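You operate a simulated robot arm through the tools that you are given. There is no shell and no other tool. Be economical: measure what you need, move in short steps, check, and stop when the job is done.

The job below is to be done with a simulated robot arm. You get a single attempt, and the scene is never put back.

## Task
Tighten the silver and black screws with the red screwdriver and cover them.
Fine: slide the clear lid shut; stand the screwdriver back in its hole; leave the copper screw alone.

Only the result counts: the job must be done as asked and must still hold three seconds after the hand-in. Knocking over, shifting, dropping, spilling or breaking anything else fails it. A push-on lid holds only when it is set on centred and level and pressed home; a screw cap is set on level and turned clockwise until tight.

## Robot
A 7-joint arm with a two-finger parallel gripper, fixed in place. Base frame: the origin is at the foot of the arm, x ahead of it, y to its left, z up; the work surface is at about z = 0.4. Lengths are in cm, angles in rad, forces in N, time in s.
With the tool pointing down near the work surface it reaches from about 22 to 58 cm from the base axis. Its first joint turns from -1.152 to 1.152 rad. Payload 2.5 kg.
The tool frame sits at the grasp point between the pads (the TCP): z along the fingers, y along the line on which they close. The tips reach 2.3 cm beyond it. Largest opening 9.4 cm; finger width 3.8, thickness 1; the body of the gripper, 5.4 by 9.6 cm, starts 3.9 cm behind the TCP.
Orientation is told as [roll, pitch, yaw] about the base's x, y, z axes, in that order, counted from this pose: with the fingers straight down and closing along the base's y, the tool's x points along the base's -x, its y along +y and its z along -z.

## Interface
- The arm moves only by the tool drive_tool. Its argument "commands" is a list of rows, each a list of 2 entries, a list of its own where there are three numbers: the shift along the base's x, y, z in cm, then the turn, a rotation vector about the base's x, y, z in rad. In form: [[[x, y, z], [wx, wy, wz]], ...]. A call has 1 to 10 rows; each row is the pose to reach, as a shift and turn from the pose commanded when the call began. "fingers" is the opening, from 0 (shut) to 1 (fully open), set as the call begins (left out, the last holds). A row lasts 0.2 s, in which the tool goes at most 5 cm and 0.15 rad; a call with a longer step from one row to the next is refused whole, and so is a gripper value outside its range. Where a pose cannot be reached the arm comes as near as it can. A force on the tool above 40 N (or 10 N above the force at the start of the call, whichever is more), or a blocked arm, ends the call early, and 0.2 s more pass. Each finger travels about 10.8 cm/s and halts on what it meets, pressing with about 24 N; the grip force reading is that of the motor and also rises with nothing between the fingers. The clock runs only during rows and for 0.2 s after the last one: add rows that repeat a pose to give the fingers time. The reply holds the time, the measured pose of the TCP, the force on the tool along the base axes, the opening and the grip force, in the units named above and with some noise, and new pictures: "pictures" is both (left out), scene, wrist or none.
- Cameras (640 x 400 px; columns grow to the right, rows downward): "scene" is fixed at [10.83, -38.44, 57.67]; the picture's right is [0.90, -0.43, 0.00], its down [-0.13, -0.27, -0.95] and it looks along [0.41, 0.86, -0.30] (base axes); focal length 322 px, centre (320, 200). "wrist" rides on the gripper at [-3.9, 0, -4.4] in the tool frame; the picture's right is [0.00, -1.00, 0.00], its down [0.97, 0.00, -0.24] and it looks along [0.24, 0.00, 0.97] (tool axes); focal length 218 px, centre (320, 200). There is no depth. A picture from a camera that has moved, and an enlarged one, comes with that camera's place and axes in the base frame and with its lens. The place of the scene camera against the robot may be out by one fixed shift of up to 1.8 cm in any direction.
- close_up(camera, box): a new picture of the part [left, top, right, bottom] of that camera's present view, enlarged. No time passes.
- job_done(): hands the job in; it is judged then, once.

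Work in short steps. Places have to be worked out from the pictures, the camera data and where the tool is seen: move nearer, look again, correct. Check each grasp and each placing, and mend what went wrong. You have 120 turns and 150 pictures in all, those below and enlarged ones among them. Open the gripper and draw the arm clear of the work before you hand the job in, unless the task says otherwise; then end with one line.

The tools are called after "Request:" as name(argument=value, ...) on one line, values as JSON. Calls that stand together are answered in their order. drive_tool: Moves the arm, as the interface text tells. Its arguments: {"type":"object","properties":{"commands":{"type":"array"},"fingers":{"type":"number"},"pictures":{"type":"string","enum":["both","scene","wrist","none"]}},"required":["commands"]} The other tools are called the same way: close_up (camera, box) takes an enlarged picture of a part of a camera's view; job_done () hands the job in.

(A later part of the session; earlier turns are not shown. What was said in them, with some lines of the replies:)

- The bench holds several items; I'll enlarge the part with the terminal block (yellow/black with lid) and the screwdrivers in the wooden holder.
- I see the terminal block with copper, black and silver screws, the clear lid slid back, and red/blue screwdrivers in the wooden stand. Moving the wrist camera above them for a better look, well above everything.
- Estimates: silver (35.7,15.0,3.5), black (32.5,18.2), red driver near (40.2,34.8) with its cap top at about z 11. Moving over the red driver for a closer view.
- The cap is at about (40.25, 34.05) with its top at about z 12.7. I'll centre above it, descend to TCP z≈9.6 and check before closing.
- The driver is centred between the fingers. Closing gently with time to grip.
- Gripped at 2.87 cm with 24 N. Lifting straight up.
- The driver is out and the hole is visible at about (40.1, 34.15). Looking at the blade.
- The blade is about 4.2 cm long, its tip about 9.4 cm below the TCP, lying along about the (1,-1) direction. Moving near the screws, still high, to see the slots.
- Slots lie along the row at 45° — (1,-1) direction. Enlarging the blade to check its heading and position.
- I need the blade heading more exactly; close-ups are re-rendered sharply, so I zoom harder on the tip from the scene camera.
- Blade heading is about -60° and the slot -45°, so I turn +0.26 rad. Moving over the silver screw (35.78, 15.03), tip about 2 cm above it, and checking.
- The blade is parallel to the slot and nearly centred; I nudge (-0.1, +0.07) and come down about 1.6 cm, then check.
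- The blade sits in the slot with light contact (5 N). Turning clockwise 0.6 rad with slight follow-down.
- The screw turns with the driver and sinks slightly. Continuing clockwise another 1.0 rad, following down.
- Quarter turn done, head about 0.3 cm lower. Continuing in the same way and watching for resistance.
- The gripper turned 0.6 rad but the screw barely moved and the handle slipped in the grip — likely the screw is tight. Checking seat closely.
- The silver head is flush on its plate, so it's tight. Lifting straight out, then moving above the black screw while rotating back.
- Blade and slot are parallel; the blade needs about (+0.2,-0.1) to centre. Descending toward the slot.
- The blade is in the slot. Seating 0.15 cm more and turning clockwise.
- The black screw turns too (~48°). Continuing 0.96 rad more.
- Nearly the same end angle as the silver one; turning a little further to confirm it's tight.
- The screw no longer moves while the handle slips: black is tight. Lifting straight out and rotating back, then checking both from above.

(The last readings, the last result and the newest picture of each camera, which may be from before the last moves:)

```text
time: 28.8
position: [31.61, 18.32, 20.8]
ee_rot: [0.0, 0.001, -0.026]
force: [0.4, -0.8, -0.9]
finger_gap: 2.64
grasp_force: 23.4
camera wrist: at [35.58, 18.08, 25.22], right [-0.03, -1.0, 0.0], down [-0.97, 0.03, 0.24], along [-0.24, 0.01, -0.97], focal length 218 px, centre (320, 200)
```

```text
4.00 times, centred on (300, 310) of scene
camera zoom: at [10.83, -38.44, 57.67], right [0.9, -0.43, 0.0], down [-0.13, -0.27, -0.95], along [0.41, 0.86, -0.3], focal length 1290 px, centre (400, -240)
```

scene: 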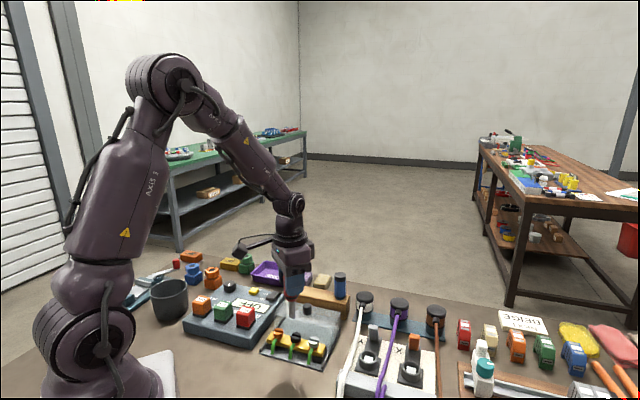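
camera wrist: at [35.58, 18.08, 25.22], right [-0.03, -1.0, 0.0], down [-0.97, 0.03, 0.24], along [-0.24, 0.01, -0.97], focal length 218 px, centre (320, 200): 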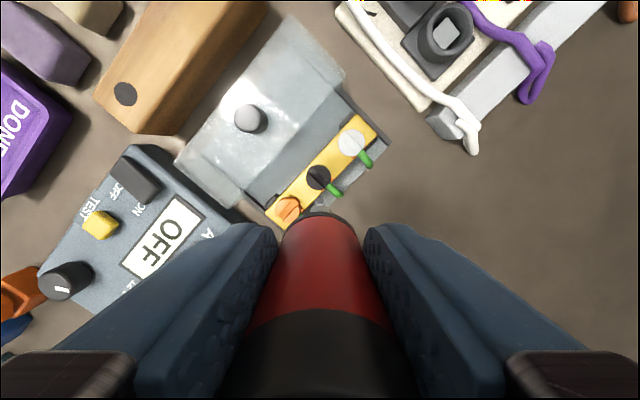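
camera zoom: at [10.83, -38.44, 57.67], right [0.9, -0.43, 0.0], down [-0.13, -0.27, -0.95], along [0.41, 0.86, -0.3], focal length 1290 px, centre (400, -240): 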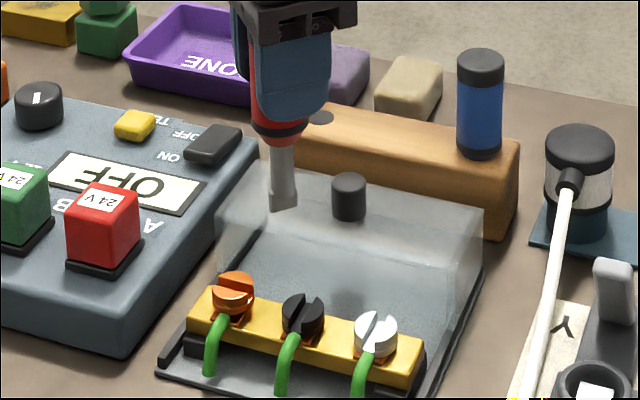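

Both slots are now crossways at the same angle — both tight, copper untouched. Carrying the driver back over its hole, tip about 2 cm above it.

Request:
drive_tool(commands=[[[1.5, 3, 0], [0, 0, 0.026]], [[3, 6, 0], [0, 0, 0.026]], [[4.5, 9, 0], [0, 0, 0.026]], [[6, 12, 0], [0, 0, 0.026]], [[7.5, 14.5, 0], [0, 0, 0.026]], [[8.55, 15.79, 0], [0, 0, 0.026]], [[8.55, 15.79, -2.5], [0, 0, 0.026]], [[8.55, 15.79, -4.3], [0, 0, 0.026]], [[8.55, 15.79, -4.3], [0, 0, 0.026]]], pictures="none")

Request:
close_up(camera="scene", box=[280, 255, 340, 305])

Request:
close_up(camera="wrist", box=[270, 160, 370, 235])

```text
time: 30.8
position: [40.07, 34.13, 16.47]
ee_rot: [0.0, 0.001, -0.002]
force: [0.5, 0.8, -1.2]
finger_gap: 2.67
grasp_force: 23.9
```

```text
8.00 times, centred on (310, 280) of scene
camera zoom: at [10.83, -38.44, 57.67], right [0.9, -0.43, 0.0], down [-0.13, -0.27, -0.95], along [0.41, 0.86, -0.3], focal length 2579 px, centre (400, -440)
```

zoom: 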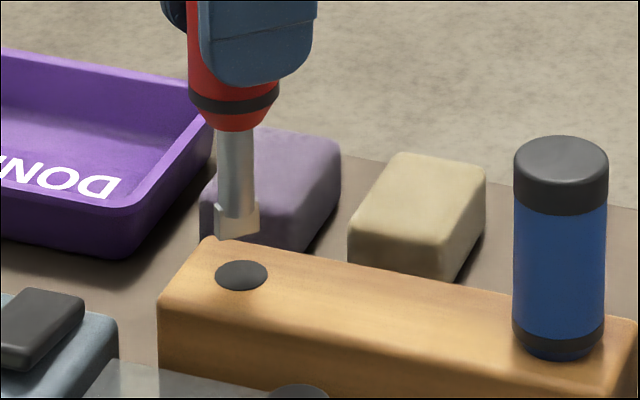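

```text
5.33 times, centred on (320, 198) of wrist
camera zoom: at [44.03, 33.98, 20.98], right [0.0, -1.0, 0.0], down [-0.97, 0.0, 0.24], along [-0.24, 0.0, -0.97], focal length 1164 px, centre (320, 213)
```

zoom: 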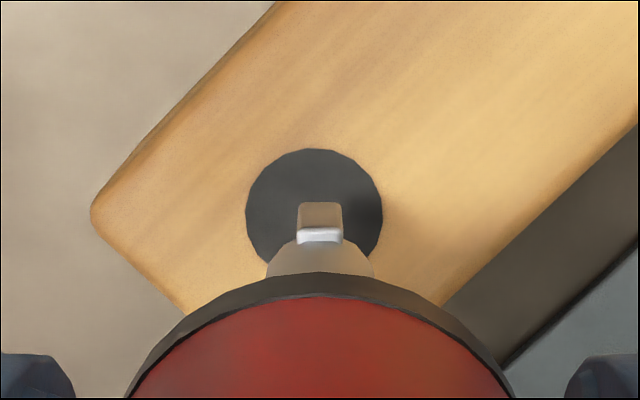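

The blade is right over the hole (within ~0.1 cm). Lowering it in slowly, watching the force.

Request:
drive_tool(commands=[[[0, 0.05, -1], [0, 0, 0]], [[0, 0.05, -2], [0, 0, 0]], [[0, 0.05, -2.6], [0, 0, 0]], [[0, 0.05, -3.2], [0, 0, 0]], [[0, 0.05, -3.8], [0, 0, 0]]], pictures="none")

Request:
close_up(camera="scene", box=[280, 255, 340, 305])

```text
time: 32.0
position: [40.07, 34.07, 12.43]
ee_rot: [0.001, -0.001, -0.003]
force: [0.1, 0.1, -1.1]
finger_gap: 2.62
grasp_force: 23.9
```

```text
8.00 times, centred on (310, 280) of scene
camera zoom: at [10.83, -38.44, 57.67], right [0.9, -0.43, 0.0], down [-0.13, -0.27, -0.95], along [0.41, 0.86, -0.3], focal length 2579 px, centre (400, -440)
```

zoom: 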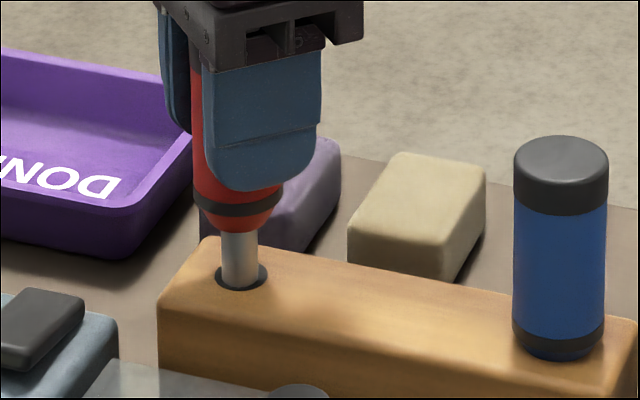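

The blade is in the hole with no side force. Continuing down until the handle seats.

Request:
drive_tool(commands=[[[0, 0, -0.7], [0, 0, 0]], [[0, 0, -1.4], [0, 0, 0]], [[0, 0, -2.1], [0, 0, 0]], [[0, 0, -2.6], [0, 0, 0]], [[0, 0, -2.9], [0, 0, 0]], [[0, 0, -3.0], [0, 0, 0]]], pictures="none")

Request:
close_up(camera="scene", box=[280, 255, 340, 305])

```text
time: 33.4
position: [40.3, 34.07, 9.61]
ee_rot: [0.002, -0.001, -0.003]
force: [-4.0, -3.1, 11.5]
finger_gap: 2.66
grasp_force: 23.8
```

```text
8.00 times, centred on (310, 280) of scene
camera zoom: at [10.82, -38.44, 57.66], right [0.9, -0.43, 0.0], down [-0.13, -0.27, -0.95], along [0.41, 0.86, -0.3], focal length 2579 px, centre (400, -440)
```

zoom: 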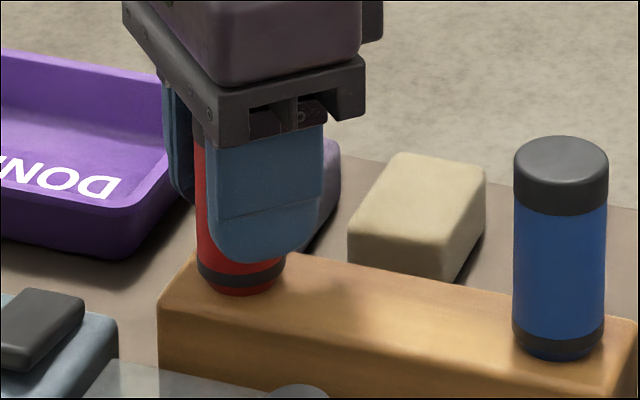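

Seated (11.5 N). Easing up a hair, opening and rising straight.

Request:
drive_tool(commands=[[[0, 0, 0.1], [0, 0, 0]]], pictures="none")

Request:
drive_tool(commands=[[[0, 0, 0], [0, 0, 0]], [[0, 0, 0], [0, 0, 0]], [[0, 0, 0], [0, 0, 0]], [[0, 0, 3], [0, 0, 0]], [[0, 0, 7], [0, 0, 0]], [[0, 0, 11], [0, 0, 0]], [[0, 0, 14], [0, 0, 0]], [[0, 0, 14], [0, 0, 0]]], fingers=1)

```text
time: 33.8
position: [40.15, 34.04, 9.72]
ee_rot: [-0.001, -0.001, -0.002]
force: [-1.9, -2.3, 12.0]
finger_gap: 2.66
grasp_force: 23.7
```

```text
time: 35.6
position: [40.24, 34.08, 23.66]
ee_rot: [-0.001, 0.0, -0.003]
force: [0.2, 0.1, 0.6]
finger_gap: 9.42
grasp_force: 0.1
camera wrist: at [44.24, 34.03, 28.14], right [0.0, -1.0, 0.0], down [-0.97, 0.0, 0.24], along [-0.24, 0.0, -0.97], focal length 218 px, centre (320, 200)
```

scene: 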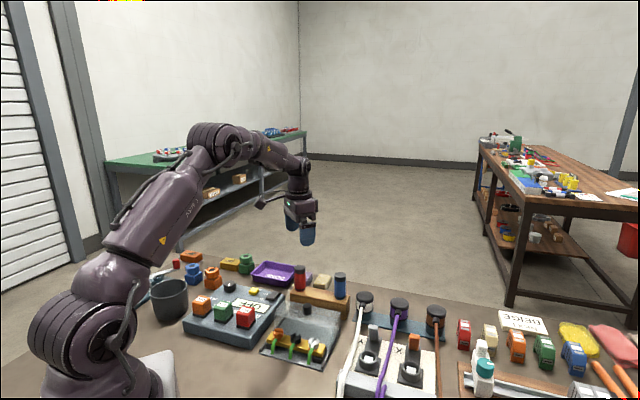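
wrist: 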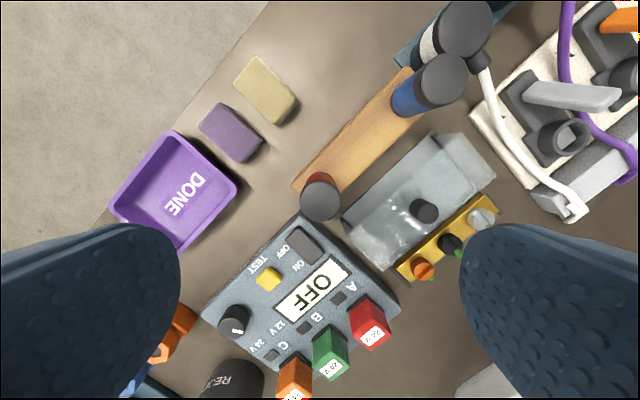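

The red driver stands in its hole again. The lid knob is at about (37.9, 23.55), top z≈7.7, and the lid slides along (-1,-1). Moving above the knob with the fingers closing along the slide direction (yaw -0.785).

Request:
drive_tool(commands=[[[-0.5, -2, 0], [0, 0, -0.13]], [[-1, -4, 0], [0, 0, -0.26]], [[-1.5, -6, 0], [0, 0, -0.39]], [[-2, -8, -1.5], [0, 0, -0.52]], [[-2.3, -10, -4], [0, 0, -0.65]], [[-2.3, -10.55, -7], [0, 0, -0.785]], [[-2.3, -10.55, -9], [0, 0, -0.785]], [[-2.3, -10.55, -9], [0, 0, -0.785]]], fingers=0.6)

```text
time: 37.4
position: [37.71, 23.57, 14.73]
ee_rot: [0.001, 0.002, -0.788]
force: [-0.2, 0.8, 0.3]
finger_gap: 5.64
grasp_force: 0.0
camera wrist: at [40.63, 20.76, 19.2], right [-0.71, -0.7, 0.0], down [-0.68, 0.69, 0.24], along [-0.17, 0.17, -0.97], focal length 218 px, centre (320, 200)
```

scene: 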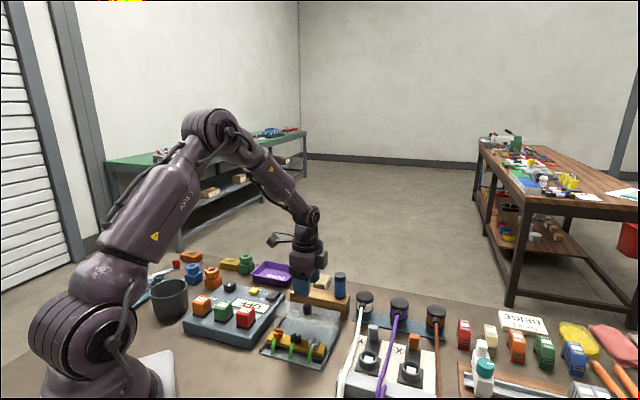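
wrist: 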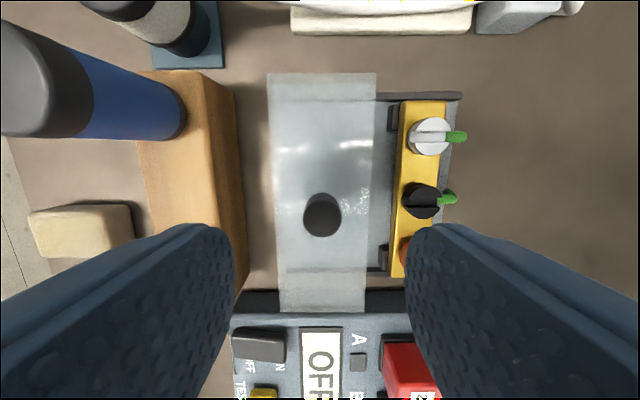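

Knob is centred at about (38.0, 23.25). Adjusting and descending so the tips are at z≈6.4 around the knob.

Request:
drive_tool(commands=[[[0.1, -0.3, -2], [0, 0, 0]], [[0.1, -0.3, -4], [0, 0, 0]], [[0.1, -0.3, -5.4], [0, 0, 0]], [[0.1, -0.3, -5.9], [0, 0, 0]], [[0.1, -0.3, -5.9], [0, 0, 0]]], pictures="wrist")

Request:
close_up(camera="scene", box=[265, 270, 345, 350])

```text
time: 38.6
position: [37.97, 23.18, 8.82]
ee_rot: [0.0, 0.001, -0.788]
force: [-0.5, -0.1, 1.0]
finger_gap: 5.65
grasp_force: 0.1
camera wrist: at [40.8, 20.41, 13.25], right [-0.71, -0.7, 0.0], down [-0.68, 0.69, 0.24], along [-0.17, 0.17, -0.97], focal length 218 px, centre (320, 200)
```

wrist: 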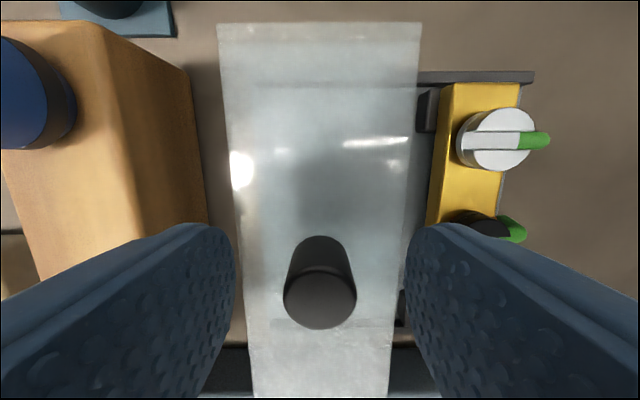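

```text
5.00 times, centred on (305, 310) of scene
camera zoom: at [10.83, -38.44, 57.67], right [0.9, -0.43, 0.0], down [-0.13, -0.27, -0.95], along [0.41, 0.86, -0.3], focal length 1612 px, centre (395, -350)
```

zoom: 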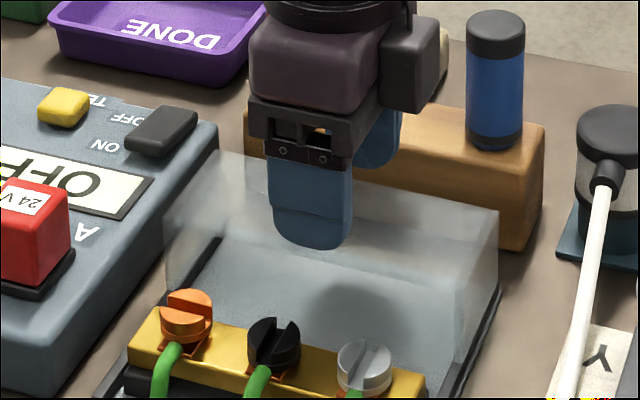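

The knob stands midway between the fingers, spanning about z 6–8.2; tips at 6.5. Closing on it.

Request:
drive_tool(commands=[[[0, 0, 0], [0, 0, 0]], [[0, 0, 0], [0, 0, 0]], [[0, 0, 0], [0, 0, 0]], [[0, 0, 0], [0, 0, 0]]], fingers=0.1, pictures="wrist")

```text
time: 39.6
position: [37.81, 23.25, 8.67]
ee_rot: [-0.001, -0.002, -0.788]
force: [0.5, -0.4, -2.6]
finger_gap: 2.03
grasp_force: 45.4
camera wrist: at [40.79, 20.4, 13.26], right [-0.71, -0.7, 0.0], down [-0.68, 0.69, 0.24], along [-0.17, 0.17, -0.97], focal length 218 px, centre (320, 200)
```

wrist: 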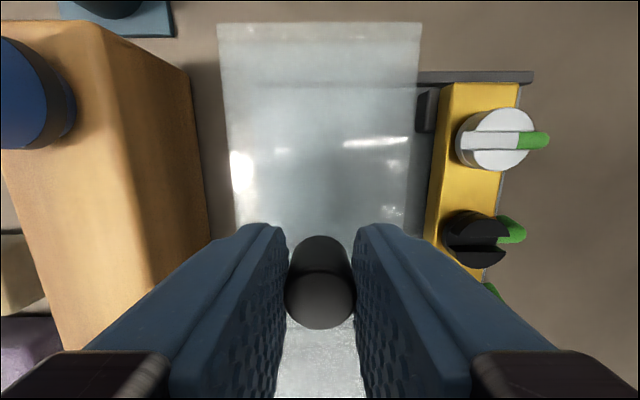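

Knob gripped (2.03 cm). Sliding along (-1,-1) by 2.5 cm first and checking.

Request:
drive_tool(commands=[[[-0.35, -0.35, 0], [0, 0, 0]], [[-0.7, -0.7, 0], [0, 0, 0]], [[-1.05, -1.05, 0], [0, 0, 0]], [[-1.4, -1.4, 0], [0, 0, 0]], [[-1.77, -1.77, 0], [0, 0, 0]]], pictures="wrist")

Request:
close_up(camera="scene", box=[255, 280, 345, 370])

```text
time: 40.8
position: [36.23, 21.54, 8.76]
ee_rot: [0.0, 0.0, -0.789]
force: [4.0, -4.1, -7.0]
finger_gap: 2.03
grasp_force: 44.7
camera wrist: at [39.02, 18.64, 13.27], right [-0.71, -0.7, 0.0], down [-0.68, 0.69, 0.24], along [-0.17, 0.17, -0.97], focal length 218 px, centre (320, 200)
```

wrist: 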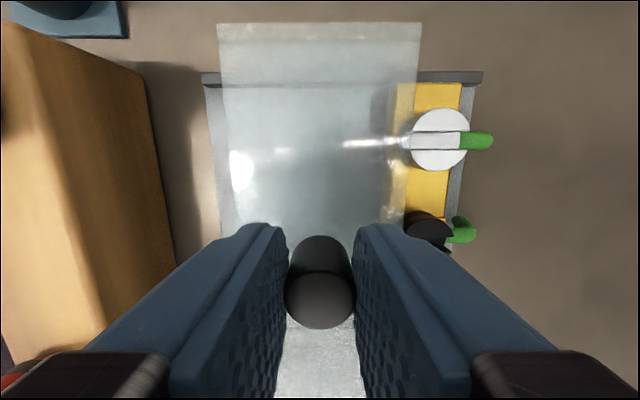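

```text
4.44 times, centred on (300, 325) of scene
camera zoom: at [10.83, -38.44, 57.67], right [0.9, -0.43, 0.0], down [-0.13, -0.27, -0.95], along [0.41, 0.86, -0.3], focal length 1433 px, centre (409, -356)
```

zoom: 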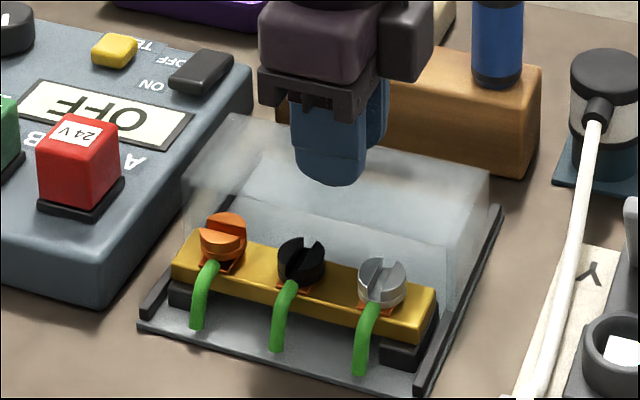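

The lid slides freely with the grip. Another 2.5 cm.

Request:
drive_tool(commands=[[[-0.33, -0.37, 0], [0, 0, 0]], [[-0.67, -0.73, 0], [0, 0, 0]], [[-1.02, -1.08, 0], [0, 0, 0]], [[-1.37, -1.43, 0], [0, 0, 0]], [[-1.74, -1.8, 0], [0, 0, 0]]], pictures="wrist")

Request:
close_up(camera="scene", box=[255, 280, 345, 370])

```text
time: 42.0
position: [34.38, 19.69, 8.83]
ee_rot: [0.0, -0.001, -0.79]
force: [-0.9, 1.7, -4.7]
finger_gap: 2.04
grasp_force: 45.2
camera wrist: at [37.23, 16.84, 13.26], right [-0.71, -0.7, 0.0], down [-0.68, 0.69, 0.24], along [-0.17, 0.17, -0.97], focal length 218 px, centre (320, 200)
```

wrist: 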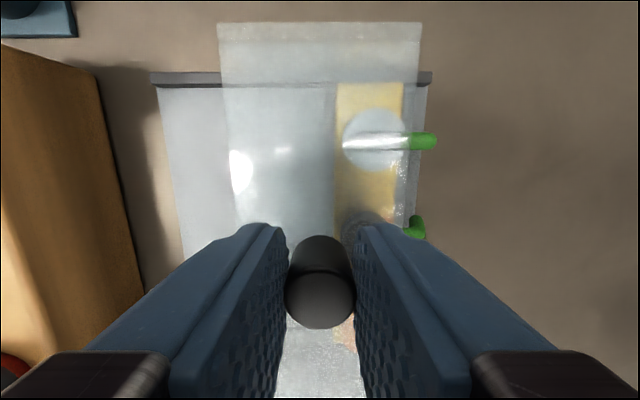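

```text
4.44 times, centred on (300, 325) of scene
camera zoom: at [10.83, -38.44, 57.67], right [0.9, -0.43, 0.0], down [-0.13, -0.27, -0.95], along [0.41, 0.86, -0.3], focal length 1433 px, centre (409, -356)
```

zoom: 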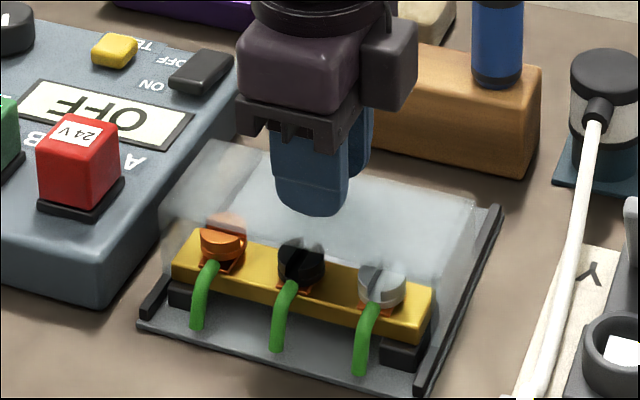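

Moving on in smaller steps until the stop is felt.

Request:
drive_tool(commands=[[[-0.25, -0.25, 0], [0, 0, 0]], [[-0.5, -0.5, 0], [0, 0, 0]], [[-0.75, -0.75, 0], [0, 0, 0]], [[-1, -1, 0], [0, 0, 0]]], pictures="wrist")

Request:
close_up(camera="scene", box=[255, 280, 345, 370])

```text
time: 43.0
position: [33.55, 18.7, 8.78]
ee_rot: [0.002, -0.001, -0.79]
force: [-0.6, 1.1, 1.2]
finger_gap: 2.03
grasp_force: 45.0
camera wrist: at [36.25, 15.86, 13.27], right [-0.71, -0.7, 0.0], down [-0.68, 0.69, 0.24], along [-0.17, 0.17, -0.97], focal length 218 px, centre (320, 200)
```

wrist: 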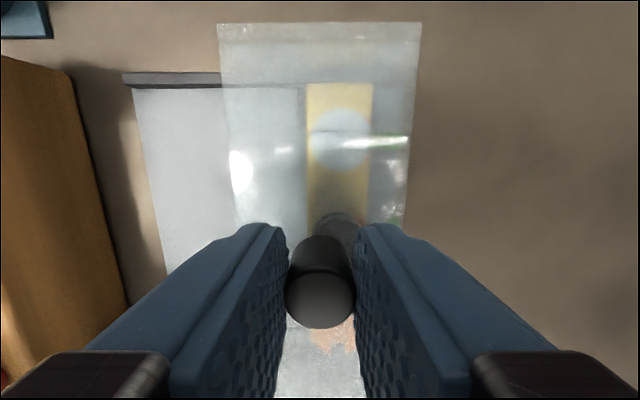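

```text
4.44 times, centred on (300, 325) of scene
camera zoom: at [10.83, -38.44, 57.67], right [0.9, -0.43, 0.0], down [-0.13, -0.27, -0.95], along [0.41, 0.86, -0.3], focal length 1433 px, centre (409, -356)
```

zoom: 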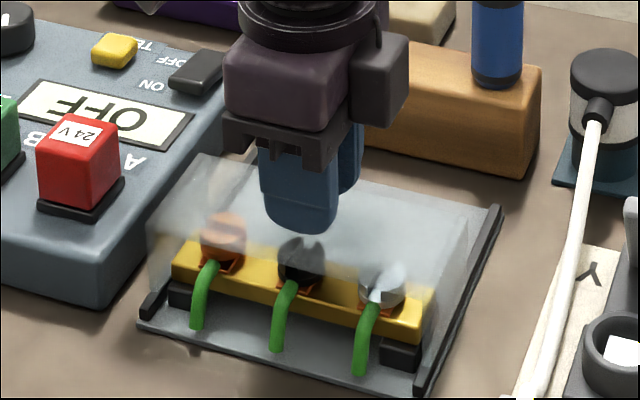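

No stop yet; 0.7 cm more each way.

Request:
drive_tool(commands=[[[-0.2, -0.2, 0], [0, 0, 0]], [[-0.4, -0.4, 0], [0, 0, 0]], [[-0.6, -0.6, 0], [0, 0, 0]], [[-0.7, -0.7, 0], [0, 0, 0]]], pictures="none")

Request:
close_up(camera="scene", box=[255, 280, 345, 370])

```text
time: 44.0
position: [32.81, 18.13, 8.77]
ee_rot: [0.008, -0.002, -0.789]
force: [18.8, 12.0, -27.5]
finger_gap: 2.03
grasp_force: 45.0
```

```text
4.44 times, centred on (300, 325) of scene
camera zoom: at [10.84, -38.43, 57.67], right [0.9, -0.43, 0.0], down [-0.13, -0.27, -0.95], along [0.41, 0.86, -0.3], focal length 1433 px, centre (409, -356)
```

zoom: 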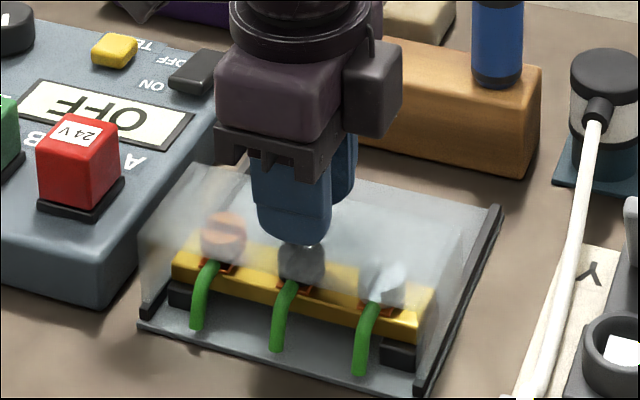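

A firm stop after ~7.3 cm of travel. Checking whether it's fully closed.

Request:
close_up(camera="scene", box=[270, 320, 325, 368])

Request:
close_up(camera="wrist", box=[90, 0, 470, 260])

```text
8.33 times, centred on (298, 344) of scene
camera zoom: at [10.84, -38.43, 57.67], right [0.9, -0.43, 0.0], down [-0.13, -0.27, -0.95], along [0.41, 0.86, -0.3], focal length 2687 px, centre (508, -1000)
```

zoom: 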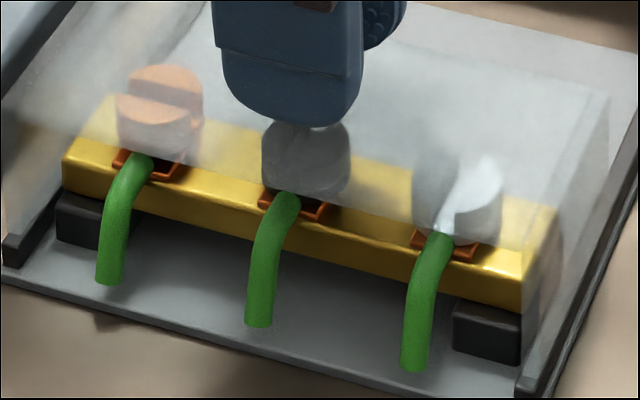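

```text
1.54 times, centred on (280, 130) of wrist
camera zoom: at [35.62, 15.26, 13.29], right [-0.71, -0.7, -0.01], down [-0.69, 0.69, 0.24], along [-0.16, 0.17, -0.97], focal length 336 px, centre (382, 308)
```

zoom: 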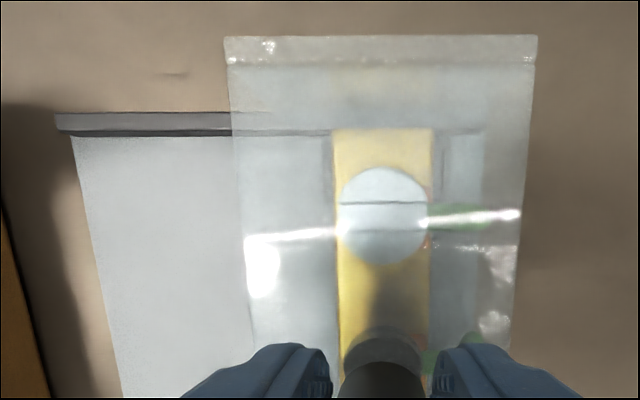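

Request:
close_up(camera="scene", box=[305, 345, 329, 369])

Request:
close_up(camera="scene", box=[268, 328, 292, 352])

```text
16.00 times, centred on (317, 357) of scene
camera zoom: at [10.84, -38.43, 57.67], right [0.9, -0.43, 0.0], down [-0.13, -0.27, -0.95], along [0.41, 0.86, -0.3], focal length 5158 px, centre (368, -2312)
```

zoom: 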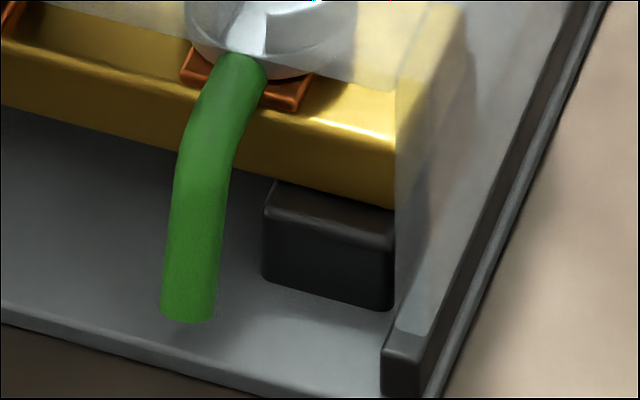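

```text
16.00 times, centred on (280, 340) of scene
camera zoom: at [10.84, -38.43, 57.67], right [0.9, -0.43, 0.0], down [-0.13, -0.27, -0.95], along [0.41, 0.86, -0.3], focal length 5158 px, centre (960, -2040)
```

zoom: 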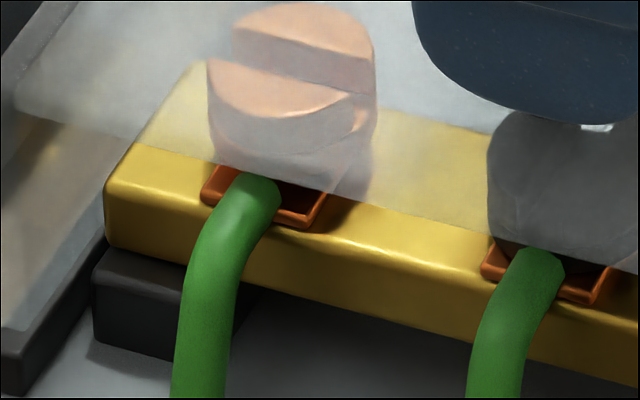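

Both sidewalls reach the rail ends evenly, about 0.4 cm short of the tips. A small extra push to confirm it's the hard stop.

Request:
drive_tool(commands=[[[-0.05, -0.05, 0], [0, 0, 0]], [[-0.12, -0.12, 0], [0, 0, 0]], [[-0.12, -0.12, 0], [0, 0, 0]]], pictures="none")

Request:
close_up(camera="scene", box=[305, 345, 329, 369])

```text
time: 44.5
position: [32.8, 18.07, 8.92]
ee_rot: [0.01, -0.004, -0.787]
force: [4.9, 3.1, -7.6]
finger_gap: 2.08
grasp_force: 45.4
stopped in row 2: the force on the tool passed its limit (the readings are from after the stop); the commanded pose is now the measured one
```

```text
16.00 times, centred on (317, 357) of scene
camera zoom: at [10.83, -38.44, 57.67], right [0.9, -0.43, 0.0], down [-0.13, -0.27, -0.95], along [0.41, 0.86, -0.3], focal length 5158 px, centre (368, -2312)
```

zoom: 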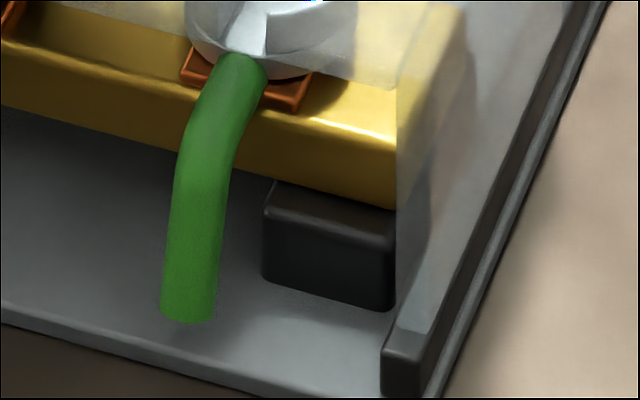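

The lid did not move: it's at the hard stop. Opening the fingers and lifting straight up.

Request:
drive_tool(commands=[[[0, 0, 0], [0, 0, 0]], [[0, 0, 0], [0, 0, 0]], [[0, 0, 0], [0, 0, 0]], [[0, 0, 2], [0, 0, 0]], [[0, 0, 5], [0, 0, 0]], [[0, 0, 9], [0, 0, 0]], [[0, 0, 13], [0, 0, 0]], [[0, -1, 16], [0, 0, 0]]], fingers=0.6)

Request:
close_up(camera="scene", box=[240, 255, 360, 370])

Request:
close_up(camera="wrist", box=[200, 80, 440, 290])

```text
time: 46.3
position: [32.84, 16.84, 24.63]
ee_rot: [0.006, -0.001, -0.788]
force: [-0.9, 0.7, -0.6]
finger_gap: 5.63
grasp_force: 0.0
camera wrist: at [35.6, 14.09, 29.16], right [-0.71, -0.71, -0.01], down [-0.69, 0.69, 0.24], along [-0.16, 0.17, -0.97], focal length 218 px, centre (320, 200)
```

scene: 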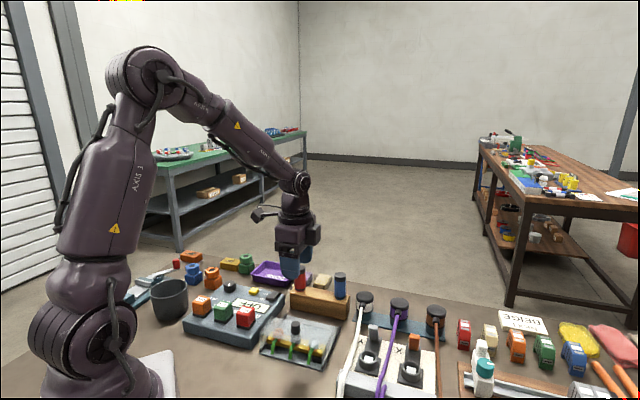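
wrist: 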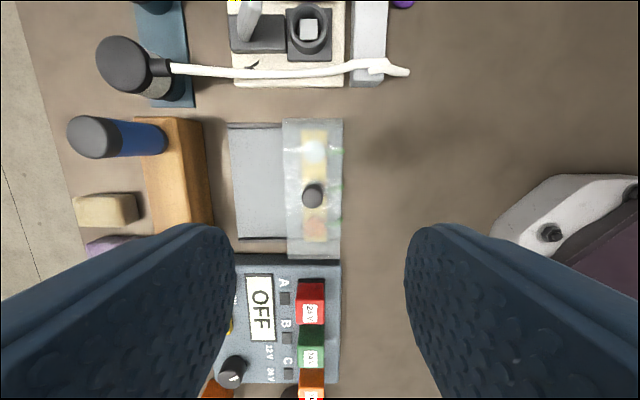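

```text
3.48 times, centred on (300, 312) of scene
camera zoom: at [10.83, -38.44, 57.67], right [0.9, -0.43, 0.0], down [-0.13, -0.27, -0.95], along [0.41, 0.86, -0.3], focal length 1121 px, centre (390, -191)
```

zoom: 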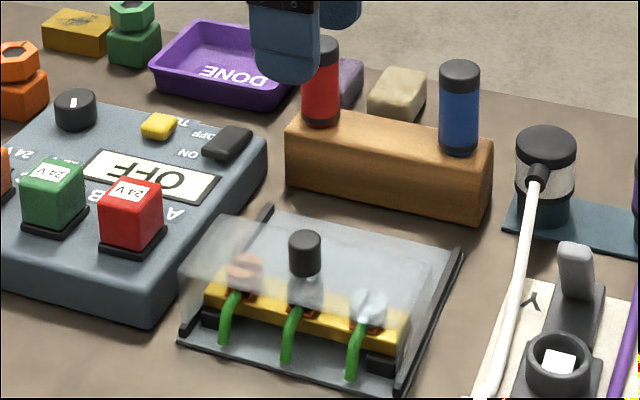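

```text
1.90 times, centred on (320, 185) of wrist
camera zoom: at [35.6, 14.09, 29.16], right [-0.71, -0.71, -0.01], down [-0.69, 0.69, 0.24], along [-0.16, 0.17, -0.97], focal length 416 px, centre (320, 229)
```

zoom: 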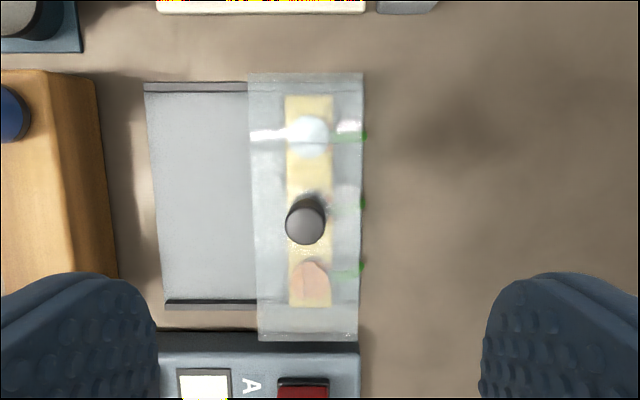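

The lid is shut over the three screws and the red driver stands upright in its hole. Nothing else has moved and the arm is clear, so I'm handing in.

Request:
job_done()

```text
The job is handed in.
```

I tightened the silver and black screws until they would turn no further. The clear lid is slid shut to its stop, the red screwdriver is back in its hole, and I left the copper screw alone.
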